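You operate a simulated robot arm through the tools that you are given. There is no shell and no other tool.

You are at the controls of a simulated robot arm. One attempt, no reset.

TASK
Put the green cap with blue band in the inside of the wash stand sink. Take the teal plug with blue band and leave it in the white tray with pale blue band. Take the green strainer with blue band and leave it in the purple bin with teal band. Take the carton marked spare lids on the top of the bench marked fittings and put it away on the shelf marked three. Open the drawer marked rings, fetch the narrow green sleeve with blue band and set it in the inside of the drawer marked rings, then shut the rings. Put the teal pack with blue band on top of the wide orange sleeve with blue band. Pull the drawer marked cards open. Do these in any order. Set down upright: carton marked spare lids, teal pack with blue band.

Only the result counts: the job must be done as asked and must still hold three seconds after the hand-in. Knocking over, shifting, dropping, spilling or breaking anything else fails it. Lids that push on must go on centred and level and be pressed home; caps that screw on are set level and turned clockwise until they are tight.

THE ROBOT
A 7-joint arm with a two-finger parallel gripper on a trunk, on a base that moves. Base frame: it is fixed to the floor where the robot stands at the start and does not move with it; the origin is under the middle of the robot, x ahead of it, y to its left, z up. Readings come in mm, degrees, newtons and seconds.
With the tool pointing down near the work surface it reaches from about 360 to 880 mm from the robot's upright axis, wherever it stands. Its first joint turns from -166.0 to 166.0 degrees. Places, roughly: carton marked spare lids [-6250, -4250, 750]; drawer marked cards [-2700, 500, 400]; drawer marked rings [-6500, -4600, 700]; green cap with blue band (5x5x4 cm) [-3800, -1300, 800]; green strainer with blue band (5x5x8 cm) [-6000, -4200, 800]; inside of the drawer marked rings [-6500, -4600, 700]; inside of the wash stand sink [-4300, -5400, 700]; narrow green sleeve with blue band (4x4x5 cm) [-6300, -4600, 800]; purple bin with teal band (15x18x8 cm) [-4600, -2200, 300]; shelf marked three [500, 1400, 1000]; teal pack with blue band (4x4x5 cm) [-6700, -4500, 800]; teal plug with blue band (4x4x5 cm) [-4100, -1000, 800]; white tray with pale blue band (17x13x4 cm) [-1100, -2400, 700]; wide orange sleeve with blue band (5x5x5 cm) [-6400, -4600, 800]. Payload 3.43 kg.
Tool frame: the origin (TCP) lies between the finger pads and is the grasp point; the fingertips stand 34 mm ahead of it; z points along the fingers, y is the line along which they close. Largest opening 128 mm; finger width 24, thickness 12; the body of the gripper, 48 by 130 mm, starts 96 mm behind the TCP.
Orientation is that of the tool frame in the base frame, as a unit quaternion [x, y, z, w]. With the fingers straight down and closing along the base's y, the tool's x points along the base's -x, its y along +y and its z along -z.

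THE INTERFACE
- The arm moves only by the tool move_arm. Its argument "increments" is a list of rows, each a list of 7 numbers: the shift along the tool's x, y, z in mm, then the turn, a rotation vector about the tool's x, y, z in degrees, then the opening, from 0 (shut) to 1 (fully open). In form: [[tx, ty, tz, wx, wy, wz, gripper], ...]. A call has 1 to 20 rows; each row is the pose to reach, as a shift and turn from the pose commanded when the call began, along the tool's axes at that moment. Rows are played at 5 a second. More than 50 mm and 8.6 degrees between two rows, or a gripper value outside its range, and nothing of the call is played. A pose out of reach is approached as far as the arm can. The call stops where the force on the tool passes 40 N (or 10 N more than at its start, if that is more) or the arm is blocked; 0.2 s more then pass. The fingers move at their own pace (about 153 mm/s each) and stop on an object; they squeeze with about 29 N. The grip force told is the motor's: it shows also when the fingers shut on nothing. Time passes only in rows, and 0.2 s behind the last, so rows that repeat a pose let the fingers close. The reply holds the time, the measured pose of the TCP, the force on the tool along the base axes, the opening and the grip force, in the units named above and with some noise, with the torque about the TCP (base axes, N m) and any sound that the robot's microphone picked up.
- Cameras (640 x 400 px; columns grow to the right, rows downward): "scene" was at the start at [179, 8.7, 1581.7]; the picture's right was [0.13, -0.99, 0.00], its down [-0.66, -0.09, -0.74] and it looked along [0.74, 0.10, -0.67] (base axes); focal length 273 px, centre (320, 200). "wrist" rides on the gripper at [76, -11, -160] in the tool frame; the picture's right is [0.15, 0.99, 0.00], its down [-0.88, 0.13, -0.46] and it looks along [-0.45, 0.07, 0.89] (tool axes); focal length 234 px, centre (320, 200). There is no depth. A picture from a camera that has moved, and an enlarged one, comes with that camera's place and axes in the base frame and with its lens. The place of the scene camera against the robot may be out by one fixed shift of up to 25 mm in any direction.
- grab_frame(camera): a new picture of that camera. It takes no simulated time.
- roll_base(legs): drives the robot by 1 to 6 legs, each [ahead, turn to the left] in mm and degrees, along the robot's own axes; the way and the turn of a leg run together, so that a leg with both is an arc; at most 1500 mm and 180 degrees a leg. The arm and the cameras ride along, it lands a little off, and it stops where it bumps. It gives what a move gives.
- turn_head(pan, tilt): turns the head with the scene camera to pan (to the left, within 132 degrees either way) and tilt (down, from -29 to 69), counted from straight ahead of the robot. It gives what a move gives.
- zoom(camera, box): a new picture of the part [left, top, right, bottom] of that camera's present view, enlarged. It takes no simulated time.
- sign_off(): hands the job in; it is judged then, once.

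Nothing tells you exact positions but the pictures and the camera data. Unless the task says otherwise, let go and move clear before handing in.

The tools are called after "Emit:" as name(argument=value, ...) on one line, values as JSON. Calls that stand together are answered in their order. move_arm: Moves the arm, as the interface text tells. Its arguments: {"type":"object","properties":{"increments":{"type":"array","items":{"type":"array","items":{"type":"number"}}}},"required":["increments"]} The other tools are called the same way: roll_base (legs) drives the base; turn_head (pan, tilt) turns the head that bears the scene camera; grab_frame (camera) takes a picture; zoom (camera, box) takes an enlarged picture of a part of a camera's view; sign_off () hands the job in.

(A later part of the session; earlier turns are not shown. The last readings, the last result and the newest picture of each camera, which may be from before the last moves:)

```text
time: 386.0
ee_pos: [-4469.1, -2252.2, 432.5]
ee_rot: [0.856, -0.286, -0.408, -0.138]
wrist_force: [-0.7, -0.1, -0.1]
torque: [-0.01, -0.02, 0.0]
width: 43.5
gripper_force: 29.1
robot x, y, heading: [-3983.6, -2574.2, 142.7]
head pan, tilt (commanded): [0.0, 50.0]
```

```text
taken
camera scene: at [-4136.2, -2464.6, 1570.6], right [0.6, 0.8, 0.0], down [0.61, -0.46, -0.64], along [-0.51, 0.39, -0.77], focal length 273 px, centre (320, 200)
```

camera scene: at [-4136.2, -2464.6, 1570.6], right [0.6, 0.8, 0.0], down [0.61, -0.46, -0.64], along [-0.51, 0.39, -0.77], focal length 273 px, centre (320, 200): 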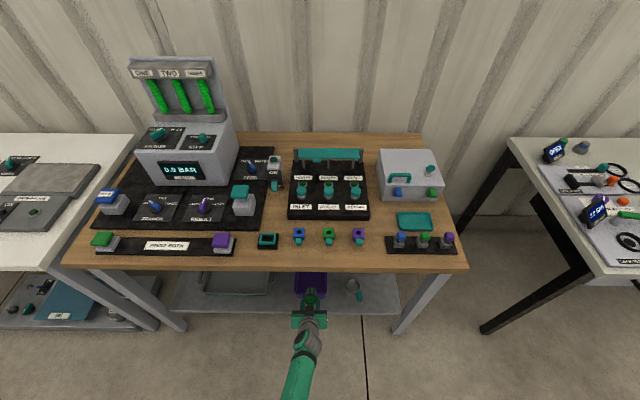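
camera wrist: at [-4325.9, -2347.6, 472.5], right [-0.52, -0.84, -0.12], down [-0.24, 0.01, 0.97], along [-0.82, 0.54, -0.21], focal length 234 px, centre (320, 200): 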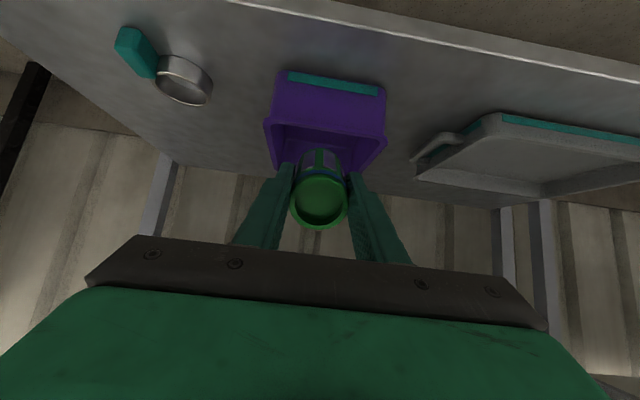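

The bin is clear now: rim z≈320, centre near (-4622, -2140). Extending 179 mm forward over it.

Emit:
move_arm(increments=[[-29, 1, 34, 0, 0, 0, 0], [-58, 2, 68, 0, 0, 0, 0], [-86, 3, 103, 0, 0, 0, 0], [-115, 3, 137, 0, 0, 0, 0]])

Emit:
grab_frame(camera="wrist")

Emit:
grab_frame(camera="scene")

```text
time: 387.2
ee_pos: [-4705.2, -2364.4, 430.7]
ee_rot: [0.889, -0.166, -0.423, -0.058]
wrist_force: [-0.3, 0.7, -0.4]
torque: [-0.04, 0.02, 0.05]
width: 43.7
gripper_force: 29.0
robot x, y, heading: [-3984.7, -2569.3, 143.0]
head pan, tilt (commanded): [0.0, 50.0]
stopped in row 4: the arm was blocked; the commanded pose is now the measured one
```

```text
taken
camera wrist: at [-4541.1, -2412.8, 473.5], right [-0.26, -0.96, -0.08], down [-0.23, -0.02, 0.97], along [-0.94, 0.27, -0.21], focal length 234 px, centre (320, 200)
```

wrist: 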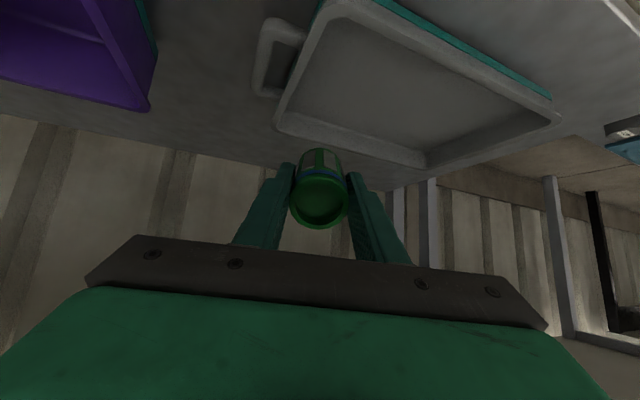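

```text
taken
camera scene: at [-4136.1, -2464.3, 1570.6], right [0.6, 0.8, 0.0], down [0.61, -0.46, -0.64], along [-0.51, 0.39, -0.77], focal length 273 px, centre (320, 200)
```

scene: 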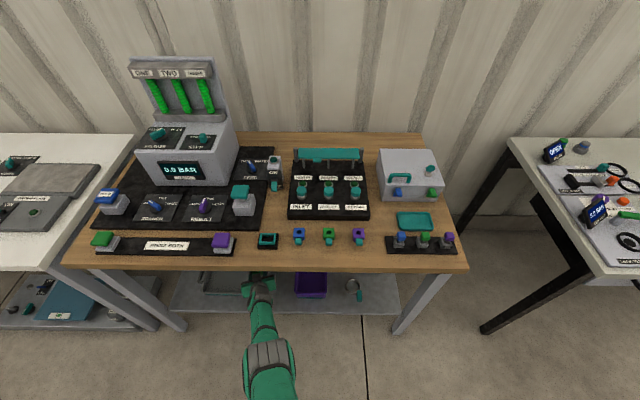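

The arm swung sideways (an arm-configuration jump) and stopped, the strainer is still gripped and hovering over the shelf. I'll carefully retreat back out along the tool axis first.

Emit:
move_arm(increments=[[25, 0, -31, 0, 0, 0, 0], [51, 0, -62, 0, 0, 0, 0], [76, 0, -93, 0, 0, 0, 0], [102, 0, -124, 0, 0, 0, 0], [115, 0, -139, 0, 0, 0, 0]])

Emit:
grab_frame(camera="scene")

Emit:
grab_frame(camera="wrist")

```text
time: 388.6
ee_pos: [-4466.9, -2249.9, 434.9]
ee_rot: [0.843, -0.323, -0.408, -0.139]
wrist_force: [-0.1, -0.1, -0.3]
torque: [-0.04, -0.05, 0.01]
width: 43.7
gripper_force: 29.1
robot x, y, heading: [-3981.9, -2575.7, 142.7]
head pan, tilt (commanded): [0.0, 50.0]
stopped in row 5: the arm was blocked; the commanded pose is now the measured one
```

```text
taken
camera scene: at [-4136.4, -2464.7, 1570.6], right [0.6, 0.8, 0.0], down [0.61, -0.46, -0.64], along [-0.51, 0.39, -0.77], focal length 273 px, centre (320, 200)
```

scene: 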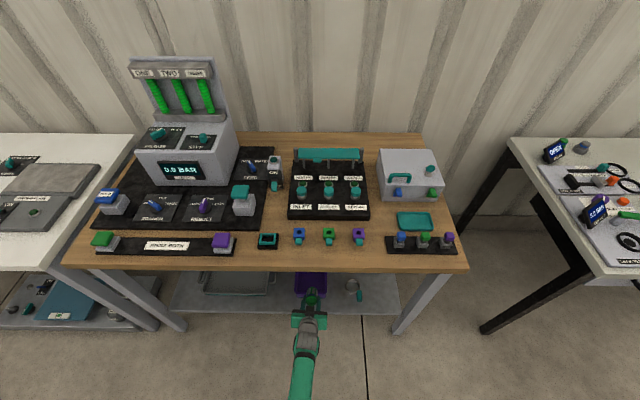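

```text
taken
camera wrist: at [-4328.5, -2354.6, 475.5], right [-0.58, -0.81, -0.08], down [-0.22, 0.06, 0.97], along [-0.78, 0.58, -0.21], focal length 234 px, centre (320, 200)
```

wrist: 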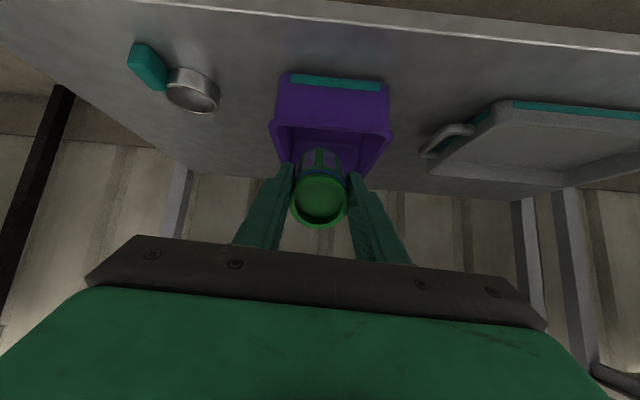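

It returned to the earlier pose. Rather than extending the arm (which triggers that jump), I'll pitch the tool a bit flatter (65°), and insert by driving the base forward.

Emit:
move_arm(increments=[[10, 2, 8, 0, -5, 0, 0], [21, 4, 17, 0, -10, 0, 0], [31, 6, 25, 0, -15, 0, 0]])

Emit:
grab_frame(camera="wrist")

Emit:
grab_frame(camera="scene")

```text
time: 389.6
ee_pos: [-4511.5, -2336.3, 394.7]
ee_rot: [0.804, -0.236, -0.529, -0.134]
wrist_force: [-0.1, -0.4, -0.5]
torque: [-0.03, 0.03, 0.0]
width: 43.3
gripper_force: 28.7
robot x, y, heading: [-3983.8, -2574.8, 143.1]
head pan, tilt (commanded): [0.0, 50.0]
stopped in row 3: the arm was blocked; the commanded pose is now the measured one
```

```text
taken
camera wrist: at [-4356.2, -2421.0, 389.6], right [-0.47, -0.88, -0.1], down [0.0, -0.11, 0.99], along [-0.88, 0.46, 0.05], focal length 234 px, centre (320, 200)
```

wrist: 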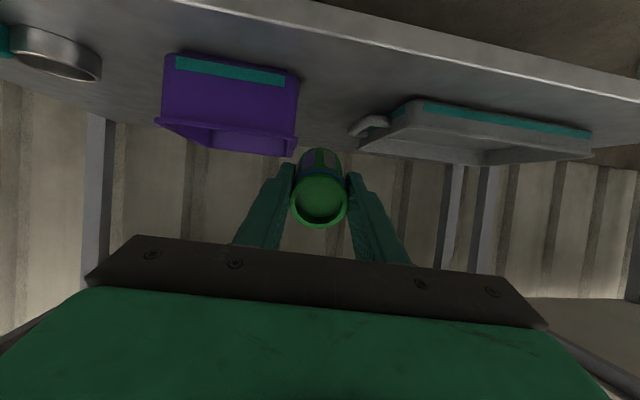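

```text
taken
camera scene: at [-4136.4, -2464.6, 1570.6], right [0.6, 0.8, 0.0], down [0.61, -0.46, -0.64], along [-0.51, 0.39, -0.77], focal length 273 px, centre (320, 200)
```

scene: 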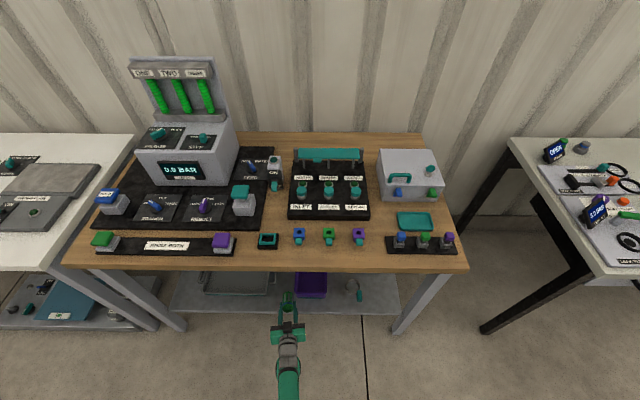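

Emit:
turn_head(pan=0, tilt=68)

Emit:
grab_frame(camera="scene")

Emit:
turn_head(pan=45, tilt=68)

Emit:
grab_frame(camera="scene")

```text
time: 390.4
ee_pos: [-4511.7, -2337.4, 394.4]
ee_rot: [0.805, -0.237, -0.527, -0.133]
wrist_force: [0.6, 0.9, -0.8]
torque: [0.0, -0.03, -0.04]
width: 43.3
gripper_force: 29.3
robot x, y, heading: [-3981.3, -2572.2, 142.8]
head pan, tilt (commanded): [0.0, 68.0]
```

```text
taken
camera scene: at [-4120.4, -2476.8, 1549.4], right [0.6, 0.8, 0.0], down [0.74, -0.56, -0.38], along [-0.3, 0.23, -0.93], focal length 273 px, centre (320, 200)
```

scene: 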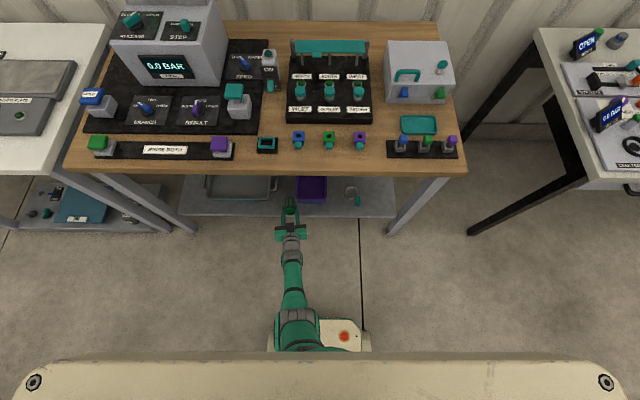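

```text
time: 391.5
ee_pos: [-4512.1, -2335.8, 394.5]
ee_rot: [0.805, -0.237, -0.527, -0.133]
wrist_force: [-0.9, 0.5, -0.6]
torque: [-0.04, -0.03, 0.0]
width: 43.3
gripper_force: 29.0
robot x, y, heading: [-3979.7, -2568.4, 143.0]
head pan, tilt (commanded): [45.0, 68.0]
```

```text
taken
camera scene: at [-4131.4, -2518.9, 1549.4], right [-0.14, 0.99, 0.0], down [0.92, 0.13, -0.37], along [-0.37, -0.05, -0.93], focal length 273 px, centre (320, 200)
```

scene: 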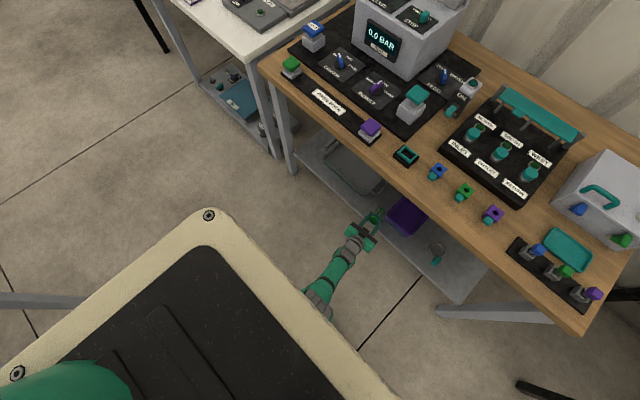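

The elbow had folded down against my own base deck, which blocked it. I'll back the base off, raise the arm, and use a steeper tool (30° pitch) that keeps the elbow up.

Emit:
roll_base(legs=[[-150, 0]])

Emit:
move_arm(increments=[[-36, 1, -16, 0, 0, 0, 0], [-73, 3, -33, 0, 0, 0, 0], [-109, 4, -49, 0, 0, 0, 0], [-146, 6, -65, 0, 0, 0, 0], [-182, 7, -82, 0, 0, 0, 0], [-219, 9, -98, 0, 0, 0, 0], [-255, 10, -114, 0, 0, 0, 0], [-292, 11, -131, 0, 0, 0, 0], [-328, 13, -147, 0, 0, 0, 0], [-356, 14, -159, 0, 0, 0, 0]])

Emit:
turn_head(pan=0, tilt=50)

Emit:
grab_frame(camera="scene")

```text
time: 392.9
ee_pos: [-4393.3, -2428.3, 394.7]
ee_rot: [0.805, -0.236, -0.528, -0.133]
wrist_force: [0.3, 0.0, 0.5]
torque: [0.01, -0.02, -0.01]
width: 43.3
gripper_force: 29.1
robot x, y, heading: [-3860.7, -2659.6, 143.2]
head pan, tilt (commanded): [45.0, 68.0]
```

```text
time: 395.1
ee_pos: [-4391.2, -2428.2, 785.3]
ee_rot: [0.805, -0.237, -0.527, -0.134]
wrist_force: [-0.6, 0.2, -0.4]
torque: [-0.03, -0.05, 0.01]
width: 43.5
gripper_force: 29.4
robot x, y, heading: [-3865.6, -2665.8, 142.8]
head pan, tilt (commanded): [45.0, 68.0]
```

```text
time: 396.2
ee_pos: [-4392.0, -2428.4, 783.9]
ee_rot: [0.805, -0.236, -0.527, -0.133]
wrist_force: [-0.9, 0.2, -0.4]
torque: [-0.02, 0.01, -0.01]
width: 43.2
gripper_force: 29.2
robot x, y, heading: [-3861.6, -2663.4, 142.9]
head pan, tilt (commanded): [0.0, 50.0]
```

```text
taken
camera scene: at [-4016.3, -2556.0, 1570.6], right [0.6, 0.8, 0.0], down [0.61, -0.46, -0.64], along [-0.51, 0.39, -0.77], focal length 273 px, centre (320, 200)
```

scene: 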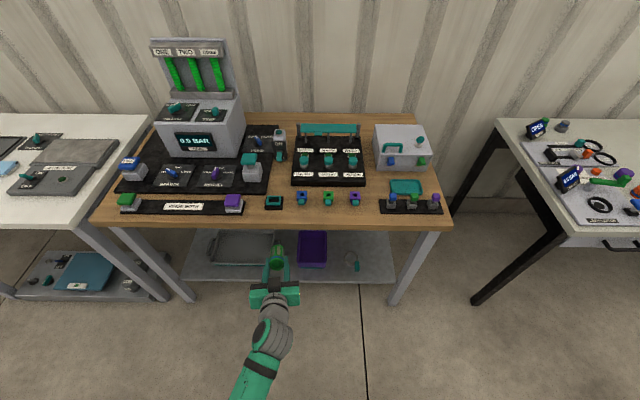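

Emit:
move_arm(increments=[[0, -45, -4.6, 3, 0, 1.3, 0], [0.7, -89.5, -9.3, 5.9, -0.2, 2.7, 0]])

Emit:
move_arm(increments=[[0, 0, 0, 0, 7.2, 0, 0], [0, 0, 0, 0, 14.4, 0, 0], [0, 0, 0, 0, 21.6, 0, 0], [0, 0, 0, 0, 28.8, 0, 0], [0, 0, 0, 0, 36, 0, 0]])

Emit:
grab_frame(camera="scene")

Emit:
grab_frame(camera="wrist")

```text
time: 396.8
ee_pos: [-4337.8, -2354.6, 784.0]
ee_rot: [0.79, -0.281, -0.52, -0.162]
wrist_force: [0.2, -0.4, -1.3]
torque: [-0.01, 0.03, 0.0]
width: 43.2
gripper_force: 29.7
robot x, y, heading: [-3859.3, -2666.0, 143.0]
head pan, tilt (commanded): [0.0, 50.0]
```

```text
time: 398.0
ee_pos: [-4337.2, -2357.2, 784.7]
ee_rot: [0.913, -0.318, -0.249, -0.067]
wrist_force: [-0.4, -0.1, -0.1]
torque: [0.0, -0.01, -0.01]
width: 43.4
gripper_force: 28.8
robot x, y, heading: [-3866.0, -2663.3, 142.8]
head pan, tilt (commanded): [0.0, 50.0]
```

```text
taken
camera scene: at [-4016.2, -2556.0, 1570.6], right [0.6, 0.8, 0.0], down [0.61, -0.46, -0.64], along [-0.51, 0.39, -0.77], focal length 273 px, centre (320, 200)
```

scene: 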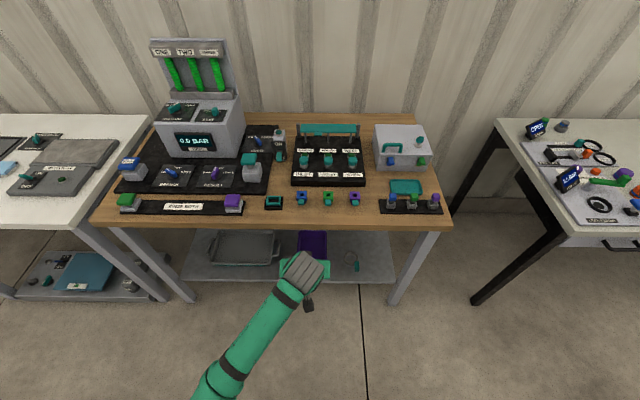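

```text
taken
camera wrist: at [-4214.0, -2435.3, 884.7], right [-0.51, -0.86, -0.04], down [-0.49, 0.25, 0.84], along [-0.71, 0.44, -0.55], focal length 234 px, centre (320, 200)
```

wrist: 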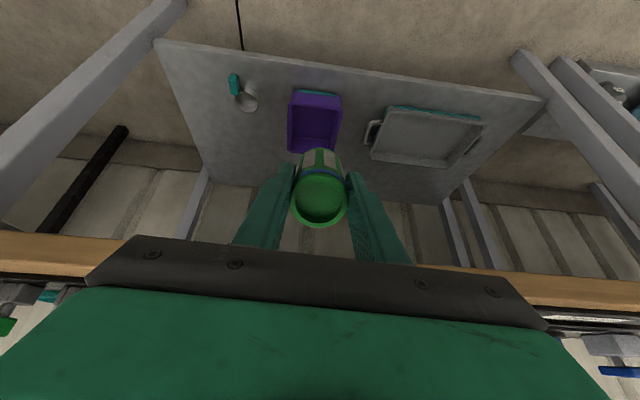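

Now the elbow is out to the left. Zooming on the bin for an accurate position.

Emit:
zoom(camera="wrist", box=[260, 70, 380, 170])

```text
4.00 times, centred on (320, 120) of wrist
camera zoom: at [-4214.0, -2435.3, 884.7], right [-0.51, -0.86, -0.04], down [-0.49, 0.25, 0.84], along [-0.71, 0.44, -0.55], focal length 937 px, centre (320, 520)
```

zoom: 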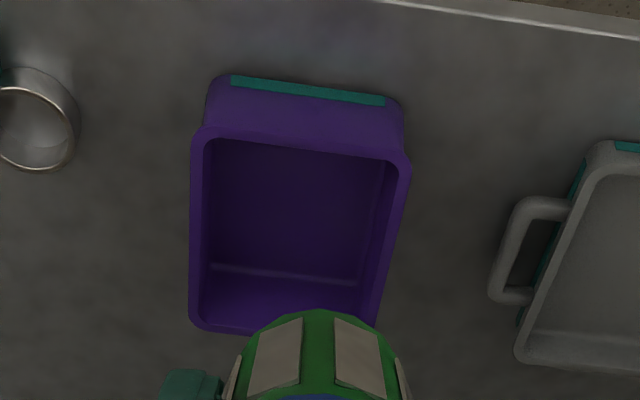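

Bin centre is at about (-4615, -2155), rim z≈315; bench underside z≈784. Moving 50 mm forward and then lowering with the 30° pitch.

Emit:
move_arm(increments=[[-43, 0, 25, 0, 0, 0, 0], [-23.5, 0, 59, 0, 0, 0, 0], [-4, 0, 93, 0, 0, 0, 0], [15.5, 0, 126, 0, 0, 0, 0], [35, 0, 160, 0, 0, 0, 0], [54.5, 0, 194, 0, 0, 0, 0], [74, 0, 228, 0, 0, 0, 0], [93.5, 0, 262, 0, 0, 0, 0]])

Emit:
grab_frame(camera="scene")

```text
time: 399.8
ee_pos: [-4383.9, -2333.9, 509.8]
ee_rot: [0.912, -0.317, -0.25, -0.067]
wrist_force: [0.3, -0.3, -0.6]
torque: [0.02, -0.03, 0.0]
width: 43.5
gripper_force: 28.8
robot x, y, heading: [-3864.7, -2663.7, 142.9]
head pan, tilt (commanded): [0.0, 50.0]
```

```text
taken
camera scene: at [-4016.3, -2555.9, 1570.6], right [0.6, 0.8, 0.0], down [0.61, -0.46, -0.64], along [-0.51, 0.39, -0.77], focal length 273 px, centre (320, 200)
```

scene: 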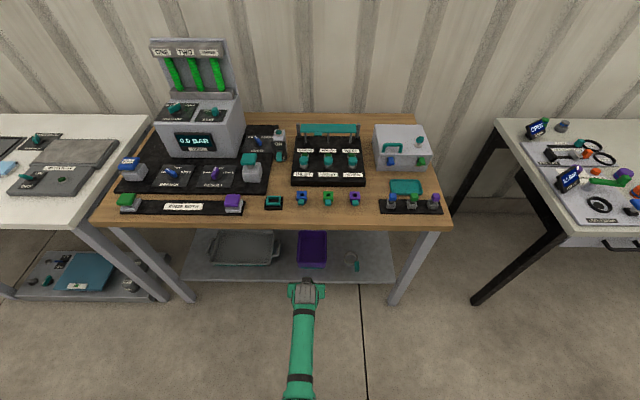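

Emit:
move_arm(increments=[[19, 0, 33, 0, 0, 0, 0], [38, 0, 66, 0, 0, 0, 0], [57, 0, 99, 0, 0, 0, 0]])

Emit:
turn_head(pan=0, tilt=68)

Emit:
grab_frame(camera="scene")

Emit:
grab_frame(camera="wrist")

```text
time: 400.6
ee_pos: [-4385.9, -2336.8, 397.0]
ee_rot: [0.912, -0.317, -0.25, -0.068]
wrist_force: [-0.8, 0.6, -0.6]
torque: [0.0, 0.02, -0.03]
width: 43.5
gripper_force: 28.7
robot x, y, heading: [-3863.2, -2664.9, 143.0]
head pan, tilt (commanded): [0.0, 50.0]
```

```text
time: 401.4
ee_pos: [-4384.1, -2335.3, 396.1]
ee_rot: [0.912, -0.317, -0.251, -0.067]
wrist_force: [-0.8, -0.9, -0.3]
torque: [-0.01, -0.02, 0.06]
width: 43.4
gripper_force: 28.9
robot x, y, heading: [-3864.2, -2663.2, 142.9]
head pan, tilt (commanded): [0.0, 68.0]
```

```text
taken
camera scene: at [-4000.3, -2568.0, 1549.4], right [0.6, 0.8, 0.0], down [0.74, -0.56, -0.38], along [-0.3, 0.23, -0.93], focal length 273 px, centre (320, 200)
```

scene: 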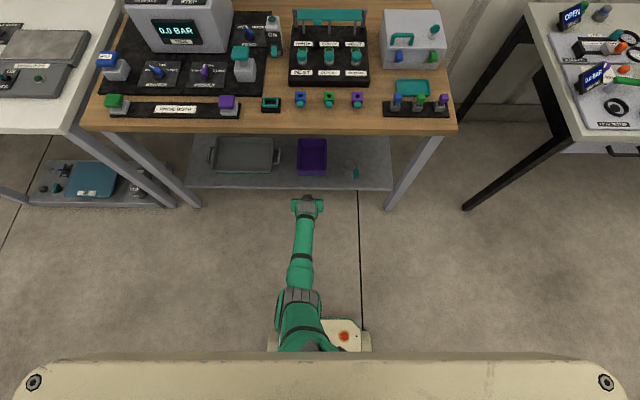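

```text
taken
camera wrist: at [-4261.7, -2415.1, 496.5], right [-0.51, -0.86, -0.04], down [-0.49, 0.25, 0.84], along [-0.71, 0.44, -0.54], focal length 234 px, centre (320, 200)
```

wrist: 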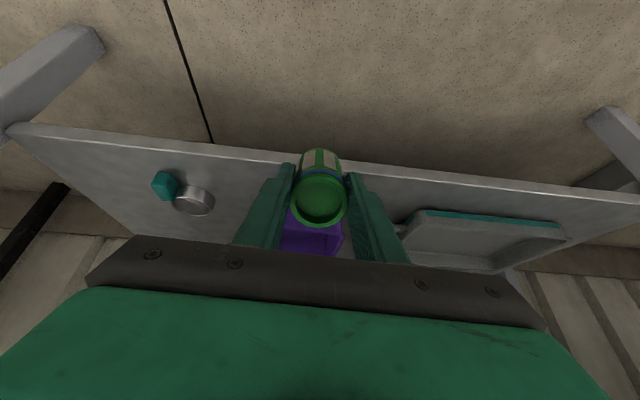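

Elbow has room now. I'll raise 15 mm for rim clearance, then drive the base forward 140 mm and check.

Emit:
move_arm(increments=[[-7.5, -5, -13, 0, 0, 0, 0], [-7.5, -5, -13, 0, 0, 0, 0]])

Emit:
roll_base(legs=[[150, 0]])

Emit:
grab_frame(camera="wrist")

Emit:
grab_frame(camera="scene")

```text
time: 402.0
ee_pos: [-4383.6, -2331.9, 412.3]
ee_rot: [0.912, -0.318, -0.25, -0.068]
wrist_force: [-0.3, 0.7, -0.5]
torque: [0.02, -0.01, 0.03]
width: 43.7
gripper_force: 28.9
robot x, y, heading: [-3859.4, -2660.8, 143.0]
head pan, tilt (commanded): [0.0, 68.0]
```

```text
time: 403.4
ee_pos: [-4502.1, -2242.1, 411.8]
ee_rot: [0.912, -0.317, -0.25, -0.066]
wrist_force: [0.4, 0.6, -0.2]
torque: [-0.04, 0.01, -0.01]
width: 43.3
gripper_force: 29.2
robot x, y, heading: [-3981.0, -2569.4, 143.0]
head pan, tilt (commanded): [0.0, 68.0]
```

```text
taken
camera wrist: at [-4378.0, -2321.8, 511.2], right [-0.51, -0.86, -0.04], down [-0.49, 0.25, 0.84], along [-0.71, 0.44, -0.54], focal length 234 px, centre (320, 200)
```

wrist: 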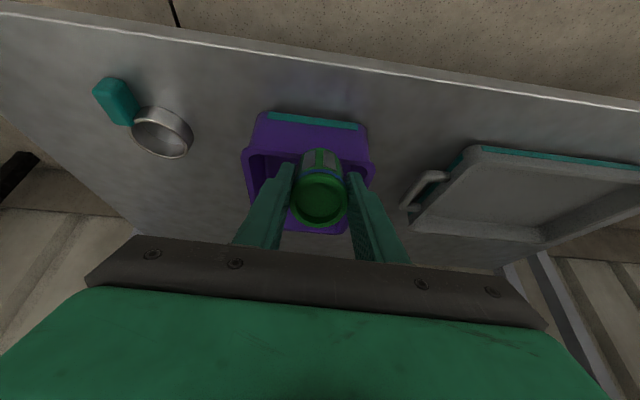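

```text
taken
camera scene: at [-4119.7, -2478.2, 1549.4], right [0.6, 0.8, 0.0], down [0.74, -0.56, -0.37], along [-0.3, 0.23, -0.93], focal length 273 px, centre (320, 200)
```

scene: 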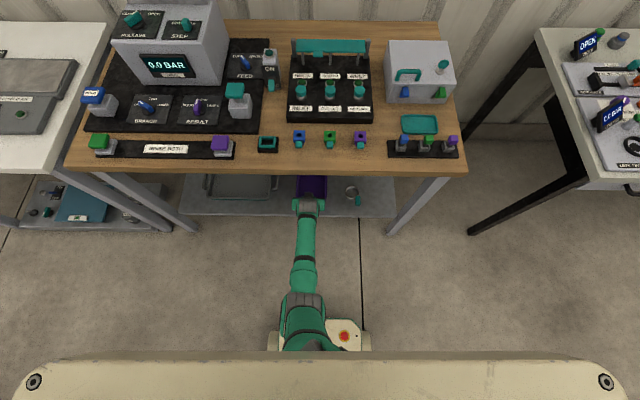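

Well aligned. Driving the remaining 140 mm so the strainer is over the bin.

Emit:
roll_base(legs=[[140, 0]])

Emit:
grab_frame(camera="wrist")

Emit:
grab_frame(camera="scene")

```text
time: 404.7
ee_pos: [-4614.0, -2157.9, 412.0]
ee_rot: [0.912, -0.318, -0.25, -0.067]
wrist_force: [1.0, 0.1, 0.2]
torque: [0.01, -0.03, 0.0]
width: 43.6
gripper_force: 29.4
robot x, y, heading: [-4095.4, -2487.9, 143.0]
head pan, tilt (commanded): [0.0, 68.0]
```

```text
taken
camera wrist: at [-4490.3, -2236.9, 511.2], right [-0.51, -0.86, -0.04], down [-0.49, 0.25, 0.84], along [-0.71, 0.44, -0.54], focal length 234 px, centre (320, 200)
```

wrist: 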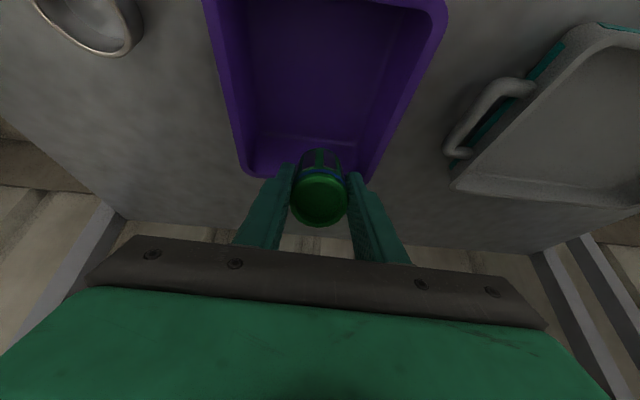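

```text
taken
camera scene: at [-4232.0, -2393.5, 1549.4], right [0.6, 0.8, 0.0], down [0.74, -0.56, -0.37], along [-0.3, 0.23, -0.93], focal length 273 px, centre (320, 200)
```

scene: 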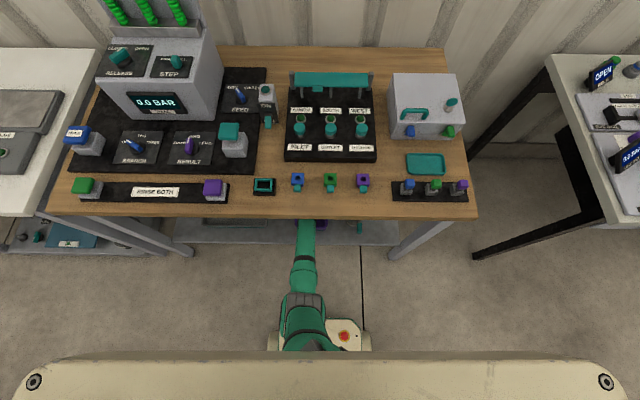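

Strainer is over the bin's middle. Lowering straight into the bin.

Emit:
move_arm(increments=[[10, -4, 17.3, 0, 0, 0, 0], [20, -6, 34.6, 0, 0, 0, 0], [30, -6, 52, 0, 0, 0, 0], [40, -6, 69.3, 0, 0, 0, 0], [45, -6, 78, 0, 0, 0, 0]])

Emit:
grab_frame(camera="wrist")

```text
time: 405.9
ee_pos: [-4614.4, -2154.4, 323.0]
ee_rot: [0.912, -0.317, -0.253, -0.068]
wrist_force: [-5.1, 1.7, 18.1]
torque: [0.35, 0.52, 0.08]
width: 44.1
gripper_force: 28.9
robot x, y, heading: [-4094.1, -2487.7, 143.2]
head pan, tilt (commanded): [0.0, 68.0]
```

```text
taken
camera wrist: at [-4490.0, -2233.5, 422.5], right [-0.51, -0.86, -0.04], down [-0.48, 0.25, 0.84], along [-0.71, 0.45, -0.54], focal length 234 px, centre (320, 200)
```

wrist: 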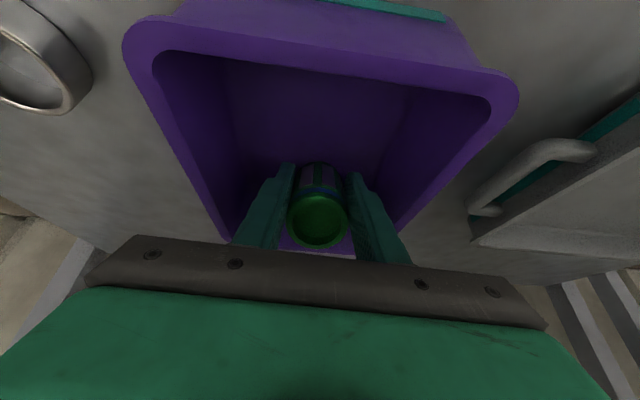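

The strainer has touched the bin floor inside the bin. Releasing.

Emit:
move_arm(increments=[[0, 0, 0, 0, 0, 0, 0.2], [0, 0, 0, 0, 0, 0, 0.4], [0, 0, 0, 0, 0, 0, 0.5], [0, 0, 0, 0, 0, 0, 0.5]])

Emit:
move_arm(increments=[[-10, 0, -17.3, 0, 0, 0, 0.5], [-25, 0, -43, 0, 0, 0, 0.5], [-40, 0, -69, 0, 0, 0, 0.5], [-55, 0, -95, 0, 0, 0, 0.5]])

Emit:
grab_frame(camera="wrist")

```text
time: 406.9
ee_pos: [-4612.8, -2157.0, 322.8]
ee_rot: [0.913, -0.317, -0.249, -0.066]
wrist_force: [-0.4, 0.2, 0.3]
torque: [0.0, 0.02, 0.0]
width: 63.8
gripper_force: 0.2
robot x, y, heading: [-4094.8, -2489.4, 142.9]
head pan, tilt (commanded): [0.0, 68.0]
```

```text
time: 407.9
ee_pos: [-4609.7, -2151.8, 432.0]
ee_rot: [0.913, -0.318, -0.249, -0.066]
wrist_force: [0.5, 0.2, 1.2]
torque: [-0.02, -0.04, -0.03]
width: 64.1
gripper_force: 0.0
robot x, y, heading: [-4093.6, -2491.6, 143.1]
head pan, tilt (commanded): [0.0, 68.0]
```

```text
taken
camera wrist: at [-4485.9, -2230.9, 531.9], right [-0.51, -0.86, -0.04], down [-0.49, 0.25, 0.84], along [-0.71, 0.44, -0.55], focal length 234 px, centre (320, 200)
```

wrist: 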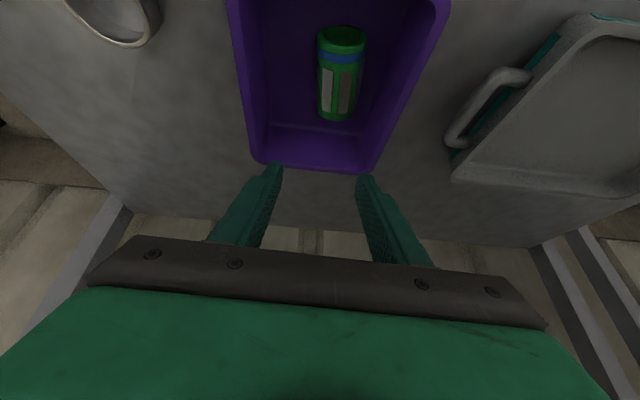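

The strainer is lying inside the purple bin. Backing out, then raising the arm and returning the tool to vertical.

Emit:
roll_base(legs=[[-285, 0]])

Emit:
move_arm(increments=[[-20, 0, -35, 0, 0, 0, 0.4], [-40, 0, -70, 0, 0, 0, 0.4], [-60, 0, -105, 0, 0, 0, 0.4], [-80, 0, -140, 0, 0, 0, 0.4], [-100, 0, -175, 0, 0, 0, 0.4], [-120, 0, -210, 0, 0, 0, 0.4], [-140, 0, -245, 0, 0, 0, 0.4], [-160, 0, -280, 0, 0, 0, 0.4], [-180, 0, -315, 0, 0, 0, 0.4], [-200, 0, -350, 0, 0, 0, 0.4]])

Emit:
move_arm(increments=[[0, 0, -30, 0, 6, 0, 0.4], [0, 0, -60, 0, 12, 0, 0.4], [0, 0, -90, 0, 18, 0, 0.4], [0, 0, -120, 0, 24, 0, 0.4], [0, 0, -150, 0, 30, 0, 0.4], [0, 0, -190, 0, 30, 0, 0.4], [0, 0, -230, 0, 30, 0, 0.4]])

Emit:
turn_head(pan=0, tilt=45)

Emit:
grab_frame(camera="scene")

```text
time: 409.9
ee_pos: [-4381.5, -2323.4, 432.1]
ee_rot: [0.912, -0.318, -0.249, -0.067]
wrist_force: [0.1, -1.1, -0.1]
torque: [-0.03, -0.01, 0.01]
width: 64.1
gripper_force: 0.1
robot x, y, heading: [-3871.1, -2661.5, 142.7]
head pan, tilt (commanded): [0.0, 68.0]
```

```text
time: 412.1
ee_pos: [-4372.4, -2313.1, 833.6]
ee_rot: [0.912, -0.318, -0.249, -0.067]
wrist_force: [0.3, 0.1, 0.0]
torque: [0.05, 0.0, 0.02]
width: 51.3
gripper_force: 0.1
robot x, y, heading: [-3866.5, -2662.3, 143.0]
head pan, tilt (commanded): [0.0, 68.0]
```

```text
time: 413.7
ee_pos: [-4359.0, -2321.4, 860.6]
ee_rot: [0.924, -0.321, -0.201, -0.051]
wrist_force: [0.3, 0.2, 0.8]
torque: [-0.01, 0.0, -0.03]
width: 51.3
gripper_force: 0.0
out of reach, approached as far as the arm can: row 2, 3, 4, 5, 6, 7
robot x, y, heading: [-3864.5, -2657.3, 142.9]
head pan, tilt (commanded): [0.0, 68.0]
```

```text
time: 414.6
ee_pos: [-4360.7, -2321.3, 860.2]
ee_rot: [0.924, -0.321, -0.202, -0.051]
wrist_force: [0.4, -0.4, 0.2]
torque: [0.0, 0.0, 0.01]
width: 51.3
gripper_force: 0.1
robot x, y, heading: [-3864.9, -2660.1, 143.0]
head pan, tilt (commanded): [0.0, 45.0]
```

```text
taken
camera scene: at [-4023.9, -2550.2, 1577.4], right [0.6, 0.8, 0.0], down [0.56, -0.43, -0.71], along [-0.56, 0.43, -0.71], focal length 273 px, centre (320, 200)
```

scene: 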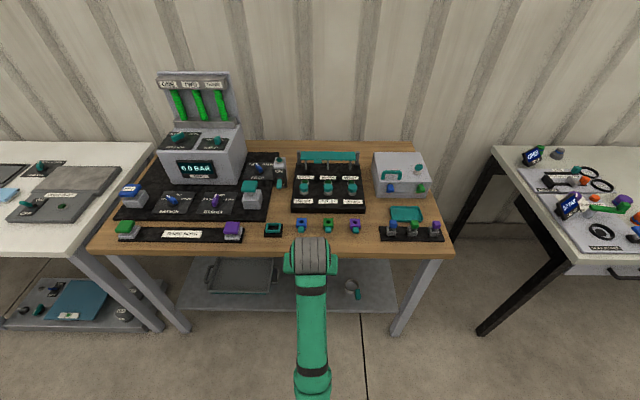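

The arm ended in an in-plane posture that can't get vertical here. I'll pitch forward again and retract to be compact, then turn the base toward the open corridor where I can extend and re-straighten.

Emit:
move_arm(increments=[[18, 0, -8, 0, -6.5, 0, 0.4], [36, 0, -16, 0, -13, 0, 0.4], [55, 0, -24, 0, -19.5, 0, 0.4], [73, 0, -33, 0, -26, 0, 0.4]])

Emit:
roll_base(legs=[[60, 0], [0, 90]])

Emit:
grab_frame(camera="scene")

```text
time: 415.6
ee_pos: [-4295.1, -2371.5, 858.4]
ee_rot: [0.855, -0.301, -0.405, -0.121]
wrist_force: [-0.1, 0.1, -0.2]
torque: [-0.02, -0.02, 0.04]
width: 51.2
gripper_force: 0.0
robot x, y, heading: [-3867.9, -2660.1, 142.9]
head pan, tilt (commanded): [0.0, 45.0]
```

```text
time: 420.9
ee_pos: [-4201.9, -3053.5, 858.3]
ee_rot: [0.817, 0.393, -0.371, 0.2]
wrist_force: [-0.2, -0.6, 0.2]
torque: [0.02, 0.01, 0.01]
width: 51.2
gripper_force: 0.0
robot x, y, heading: [-3915.2, -2623.3, -126.9]
head pan, tilt (commanded): [0.0, 45.0]
```

```text
taken
camera scene: at [-4034.9, -2775.4, 1577.5], right [-0.8, 0.6, 0.0], down [0.42, 0.57, -0.71], along [-0.42, -0.57, -0.71], focal length 273 px, centre (320, 200)
```

scene: 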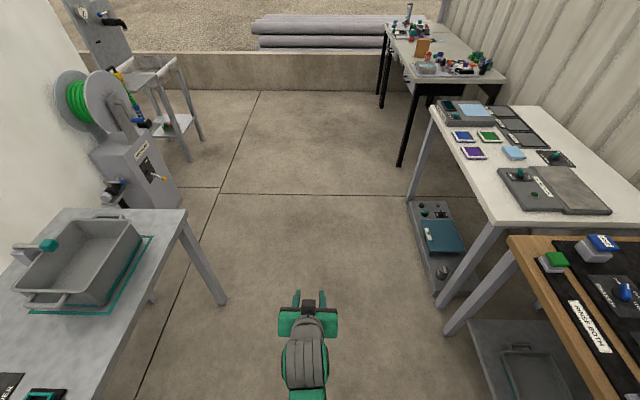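

Corridor ahead is open. Extending forward and tilting the tool back to vertical here.

Emit:
move_arm(increments=[[-19, 0, 23, 0, 5, 0, 0.4], [-39, 0, 46, 0, 10, 0, 0.4], [-58, 0, 69, 0, 15, 0, 0.4], [-77, 0, 92, 0, 20, 0, 0.4]])

Emit:
move_arm(increments=[[-26, 0, 22, 0, 0, 0, 0.4], [-51, 0, 45, 0, 3, 0, 0.4], [-77, 0, 67, 0, 8, 0, 0.4], [-105, 0, 75, 0, 14, 0, 0.4], [-120, 0, 80, 0, 20, 0, 0.4]])

```text
time: 421.9
ee_pos: [-4273.5, -3150.1, 858.0]
ee_rot: [0.869, 0.421, -0.223, 0.129]
wrist_force: [0.2, -0.8, 0.1]
torque: [0.01, 0.03, 0.02]
width: 51.5
gripper_force: 0.1
robot x, y, heading: [-3914.4, -2625.5, -126.6]
head pan, tilt (commanded): [0.0, 45.0]
```

```text
time: 423.1
ee_pos: [-4362.5, -3263.8, 846.8]
ee_rot: [0.895, 0.438, -0.069, 0.054]
wrist_force: [-0.7, -0.2, 1.3]
torque: [-0.01, 0.03, -0.02]
width: 51.3
gripper_force: 0.2
robot x, y, heading: [-3913.8, -2624.6, -126.7]
head pan, tilt (commanded): [0.0, 45.0]
```

Emit:
move_arm(increments=[[-10, 0, 10, 0, 5, 0, 0.4], [-15, 0, 15, 0, 10, 0, 0.4]])

Emit:
move_arm(increments=[[40, 0, -10, 0, 0, 0, 0.4], [80, 0, -20, 0, 0, 0, 0.4], [120, 0, -20, 0, 0, 0, 0.4], [160, 0, -20, 0, 0, 0, 0.4], [200, 0, -20, 0, 0, 0, 0.4], [240, 0, -20, 0, 0, 0, 0.4], [280, 0, -20, 0, 0, 0, 0.4], [310, 0, -50, 0, 0, 0, 0.4], [310, 0, -95, 0, 0, 0, 0.4], [310, 0, -140, 0, 0, 0, 0.4], [310, 0, -185, 0, 0, 0, 0.4], [310, 0, -220, 0, 0, 0, 0.4]])

Emit:
grab_frame(camera="scene")

```text
time: 423.7
ee_pos: [-4372.6, -3278.0, 835.1]
ee_rot: [0.898, 0.44, 0.009, 0.015]
wrist_force: [-0.2, 0.6, 0.0]
torque: [0.02, 0.0, 0.01]
width: 51.1
gripper_force: 0.1
robot x, y, heading: [-3912.0, -2624.3, -126.7]
head pan, tilt (commanded): [0.0, 45.0]
```

```text
time: 426.3
ee_pos: [-4189.1, -3027.2, 1055.4]
ee_rot: [0.897, 0.441, 0.008, 0.015]
wrist_force: [-0.2, 0.3, -0.4]
torque: [-0.02, -0.02, 0.02]
width: 50.8
gripper_force: 0.1
out of reach, approached as far as the arm can: row 1
robot x, y, heading: [-3911.8, -2624.4, -127.0]
head pan, tilt (commanded): [0.0, 45.0]
```

```text
taken
camera scene: at [-4035.1, -2775.1, 1577.5], right [-0.8, 0.6, 0.0], down [0.42, 0.57, -0.71], along [-0.42, -0.57, -0.71], focal length 273 px, centre (320, 200)
```

scene: 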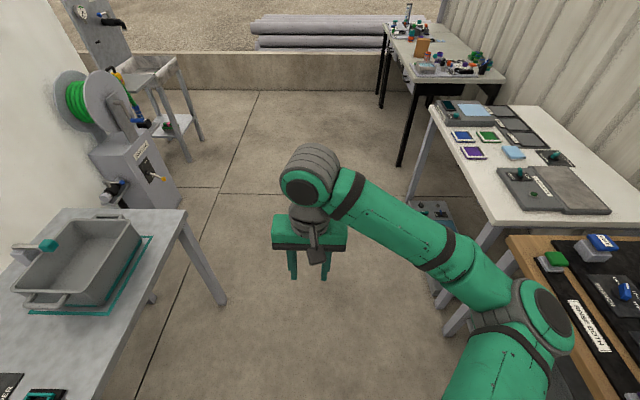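

Tool is vertical again (elbow right). Correcting a 2° tilt and driving to the carton on the FITTINGS table.

Emit:
move_arm(increments=[[0, 0, 0, 1.95, 0, 0, 0.5], [0, 0, 0, 1.95, 0, 0, 0.5]])

Emit:
roll_base(legs=[[1325, 0], [1325, 0], [0, -90]])

Emit:
turn_head(pan=0, tilt=40)

Emit:
grab_frame(camera="scene")

```text
time: 426.9
ee_pos: [-4189.1, -3026.5, 1056.3]
ee_rot: [0.898, 0.441, 0.001, 0.0]
wrist_force: [-0.3, -0.2, 0.9]
torque: [0.01, 0.01, -0.01]
width: 63.9
gripper_force: 0.0
robot x, y, heading: [-3913.8, -2625.4, -126.6]
head pan, tilt (commanded): [0.0, 45.0]
```

```text
time: 444.2
ee_pos: [-5895.3, -4488.0, 1055.4]
ee_rot: [0.947, -0.322, 0.0, 0.002]
wrist_force: [-1.0, 0.2, -0.1]
torque: [-0.05, -0.01, -0.02]
width: 64.0
gripper_force: 0.1
robot x, y, heading: [-5490.4, -4763.1, 143.2]
head pan, tilt (commanded): [0.0, 45.0]
```

```text
time: 444.8
ee_pos: [-5893.8, -4488.4, 1056.7]
ee_rot: [0.947, -0.322, 0.001, 0.001]
wrist_force: [-0.2, 0.2, 0.3]
torque: [0.0, 0.0, 0.02]
width: 64.1
gripper_force: 0.1
robot x, y, heading: [-5489.6, -4765.4, 143.4]
head pan, tilt (commanded): [0.0, 40.0]
```

```text
taken
camera scene: at [-5652.2, -4650.7, 1584.7], right [0.6, 0.8, 0.0], down [0.52, -0.38, -0.77], along [-0.61, 0.46, -0.64], focal length 273 px, centre (320, 200)
```

scene: 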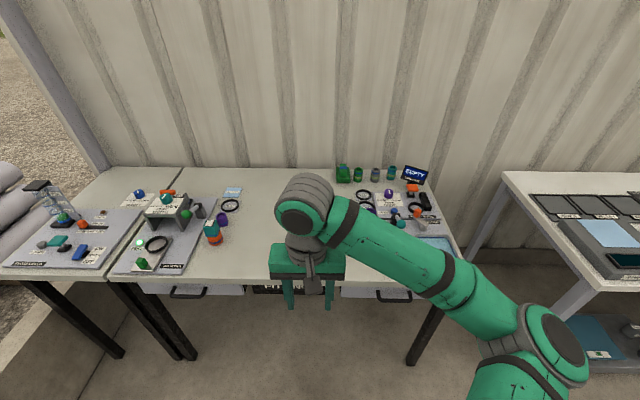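

Driving closer and moving the hand over the carton to see its orientation from above.

Emit:
roll_base(legs=[[150, 0]])

Emit:
move_arm(increments=[[-40, -16, 0, 0, 0, 0, 0.8], [-80, -32, 0, 0, 0, 0, 0.8], [-120, -48, 0, 0, 0, 0, 0.8], [-160, -64, 0, 0, 0, 0, 0.8], [-200, -79, 0, 0, 0, 0, 0.8], [-230, -79, 0, 0, 0, 0, 0.8]])

Emit:
grab_frame(camera="wrist")

Emit:
grab_frame(camera="scene")

```text
time: 446.2
ee_pos: [-6016.3, -4396.7, 1055.8]
ee_rot: [0.947, -0.321, 0.0, 0.001]
wrist_force: [-0.3, 0.4, -0.4]
torque: [-0.02, -0.03, 0.03]
width: 63.9
gripper_force: 0.0
robot x, y, heading: [-5610.6, -4672.4, 143.3]
head pan, tilt (commanded): [0.0, 40.0]
```

```text
time: 447.6
ee_pos: [-6149.5, -4192.5, 1056.2]
ee_rot: [0.947, -0.321, 0.0, 0.001]
wrist_force: [-0.2, 0.6, 0.3]
torque: [-0.03, 0.05, -0.03]
width: 102.2
gripper_force: 0.1
robot x, y, heading: [-5612.2, -4671.3, 143.0]
head pan, tilt (commanded): [0.0, 40.0]
```

```text
taken
camera wrist: at [-6082.9, -4231.7, 1215.2], right [-0.49, -0.87, 0.0], down [-0.78, 0.43, 0.45], along [-0.4, 0.22, -0.89], focal length 234 px, centre (320, 200)
```

wrist: 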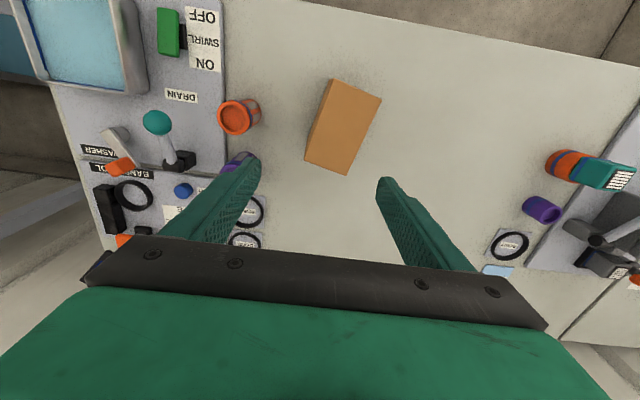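

```text
taken
camera scene: at [-5773.5, -4559.8, 1584.8], right [0.6, 0.8, 0.0], down [0.51, -0.38, -0.77], along [-0.61, 0.46, -0.64], focal length 273 px, centre (320, 200)
```

scene: 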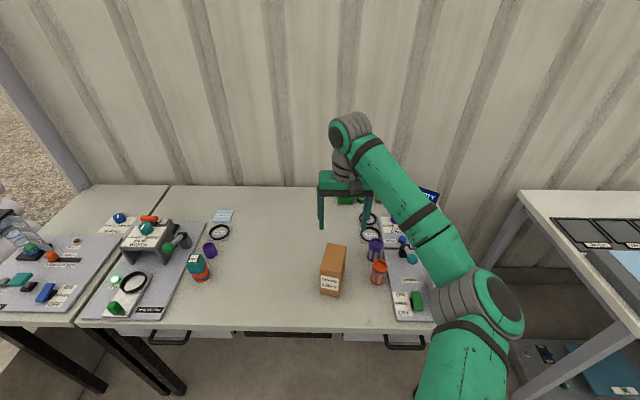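

The carton's top is 60×98 mm, turned ~11.5° clockwise relative to my tool; centre at (-6143, -4226), top z≈920. To fit between shelves I'll grip it with a 60° forward pitch. First yaw-align and pull back to a pre-grasp point.

Emit:
move_arm(increments=[[38, 12, 0, 0, 0, 3, 0.8], [76, 24, 0, 0, 0, 6, 0.8], [115, 37, 0, 0, 0, 9, 0.8], [153, 49, 0, 0, 0, 11.5, 0.8]])

Emit:
move_arm(increments=[[0, 0, 12, 0, -7.5, 0, 0.8], [0, 0, 24, 0, -15, 0, 0.8], [0, 0, 36, 0, -22.5, 0, 0.8], [0, 0, 48, 0, -30, 0, 0.8], [0, 0, 60, 0, -37.5, 0, 0.8], [0, 0, 72, 0, -45, 0, 0.8], [0, 0, 84, 0, -52.5, 0, 0.8], [0, 0, 96, 0, -60, 0, 0.8]])

Emit:
grab_frame(camera="wrist")

Emit:
grab_frame(camera="scene")

```text
time: 448.6
ee_pos: [-6059.5, -4326.0, 1054.4]
ee_rot: [0.909, -0.416, 0.002, 0.001]
wrist_force: [0.4, 0.0, 0.1]
torque: [0.0, -0.04, -0.01]
width: 102.3
gripper_force: 0.1
robot x, y, heading: [-5609.3, -4672.5, 143.3]
head pan, tilt (commanded): [0.0, 40.0]
```

```text
time: 450.4
ee_pos: [-6057.5, -4327.4, 959.9]
ee_rot: [0.788, -0.36, -0.455, -0.207]
wrist_force: [0.4, -0.4, 0.2]
torque: [-0.03, -0.01, 0.01]
width: 102.4
gripper_force: 0.0
robot x, y, heading: [-5613.8, -4672.0, 143.2]
head pan, tilt (commanded): [0.0, 40.0]
```

```text
taken
camera wrist: at [-5934.7, -4454.2, 973.6], right [-0.7, -0.7, -0.13], down [-0.13, -0.05, 0.99], along [-0.7, 0.71, -0.06], focal length 234 px, centre (320, 200)
```

wrist: 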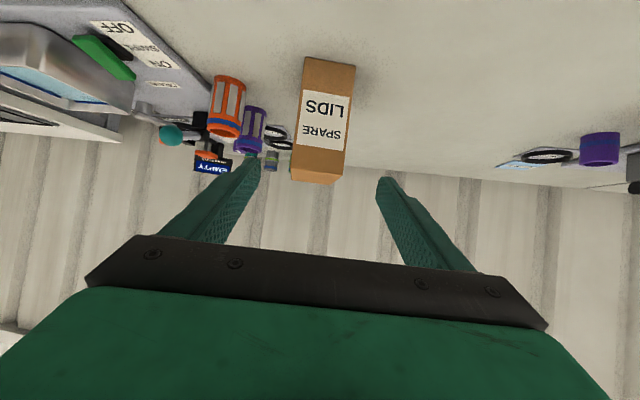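

```text
taken
camera scene: at [-5773.7, -4559.7, 1584.8], right [0.6, 0.8, 0.0], down [0.51, -0.38, -0.77], along [-0.61, 0.46, -0.64], focal length 273 px, centre (320, 200)
```

scene: 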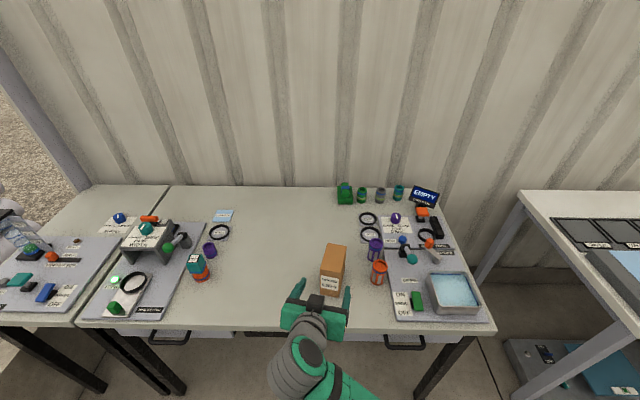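

The label faces me and the carton stands between the fingers' line. Lowering to grip height z≈880.

Emit:
move_arm(increments=[[23, -1, 13, 0, 0, 0, 0.8], [46, -2, 27, 0, 0, 0, 0.8], [69, -3, 40, 0, 0, 0, 0.8]])

Emit:
grab_frame(camera="wrist")

```text
time: 451.2
ee_pos: [-6057.0, -4325.8, 881.2]
ee_rot: [0.788, -0.36, -0.455, -0.207]
wrist_force: [0.4, 0.7, 0.4]
torque: [-0.01, -0.04, -0.02]
width: 102.4
gripper_force: 0.0
robot x, y, heading: [-5609.5, -4668.7, 143.1]
head pan, tilt (commanded): [0.0, 40.0]
```

```text
taken
camera wrist: at [-5932.6, -4452.8, 894.4], right [-0.7, -0.7, -0.12], down [-0.13, -0.05, 0.99], along [-0.7, 0.71, -0.06], focal length 234 px, centre (320, 200)
```

wrist: 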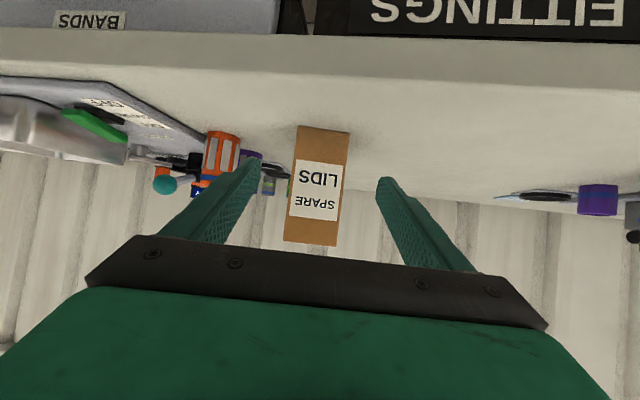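

Emit:
move_arm(increments=[[-16, 0, 28, 0, 0, 0, 0.8], [-32, 0, 57, 0, 0, 0, 0.8], [-49, 0, 85, 0, 0, 0, 0.8], [-64, 0, 111, 0, 0, 0, 0.8]])

Emit:
grab_frame(camera="wrist")

Emit:
zoom(camera="scene", box=[240, 190, 440, 340])

```text
time: 452.2
ee_pos: [-6140.6, -4229.7, 880.0]
ee_rot: [0.789, -0.36, -0.454, -0.206]
wrist_force: [0.0, -0.6, -0.3]
torque: [0.01, 0.03, 0.01]
width: 102.4
gripper_force: 0.1
robot x, y, heading: [-5609.2, -4672.7, 143.3]
head pan, tilt (commanded): [0.0, 40.0]
```

```text
taken
camera wrist: at [-6016.4, -4355.8, 894.0], right [-0.7, -0.7, -0.13], down [-0.13, -0.05, 0.99], along [-0.7, 0.71, -0.06], focal length 234 px, centre (320, 200)
```

wrist: 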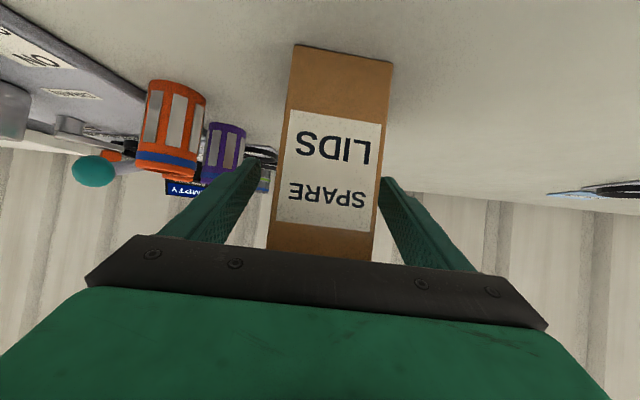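

```text
2.67 times, centred on (340, 265) of scene
camera zoom: at [-5773.5, -4559.8, 1584.8], right [0.6, 0.8, 0.0], down [0.51, -0.38, -0.77], along [-0.61, 0.46, -0.64], focal length 729 px, centre (267, 27)
```

zoom: 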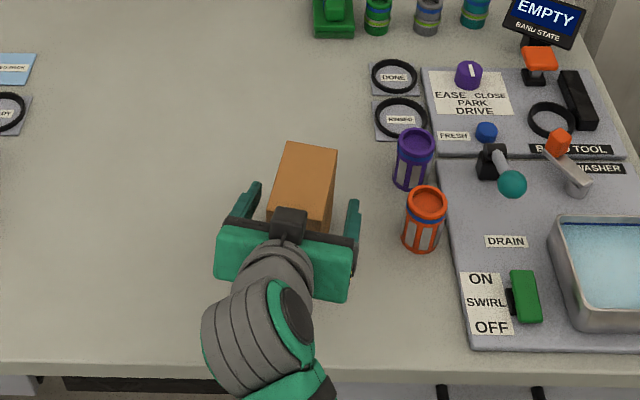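

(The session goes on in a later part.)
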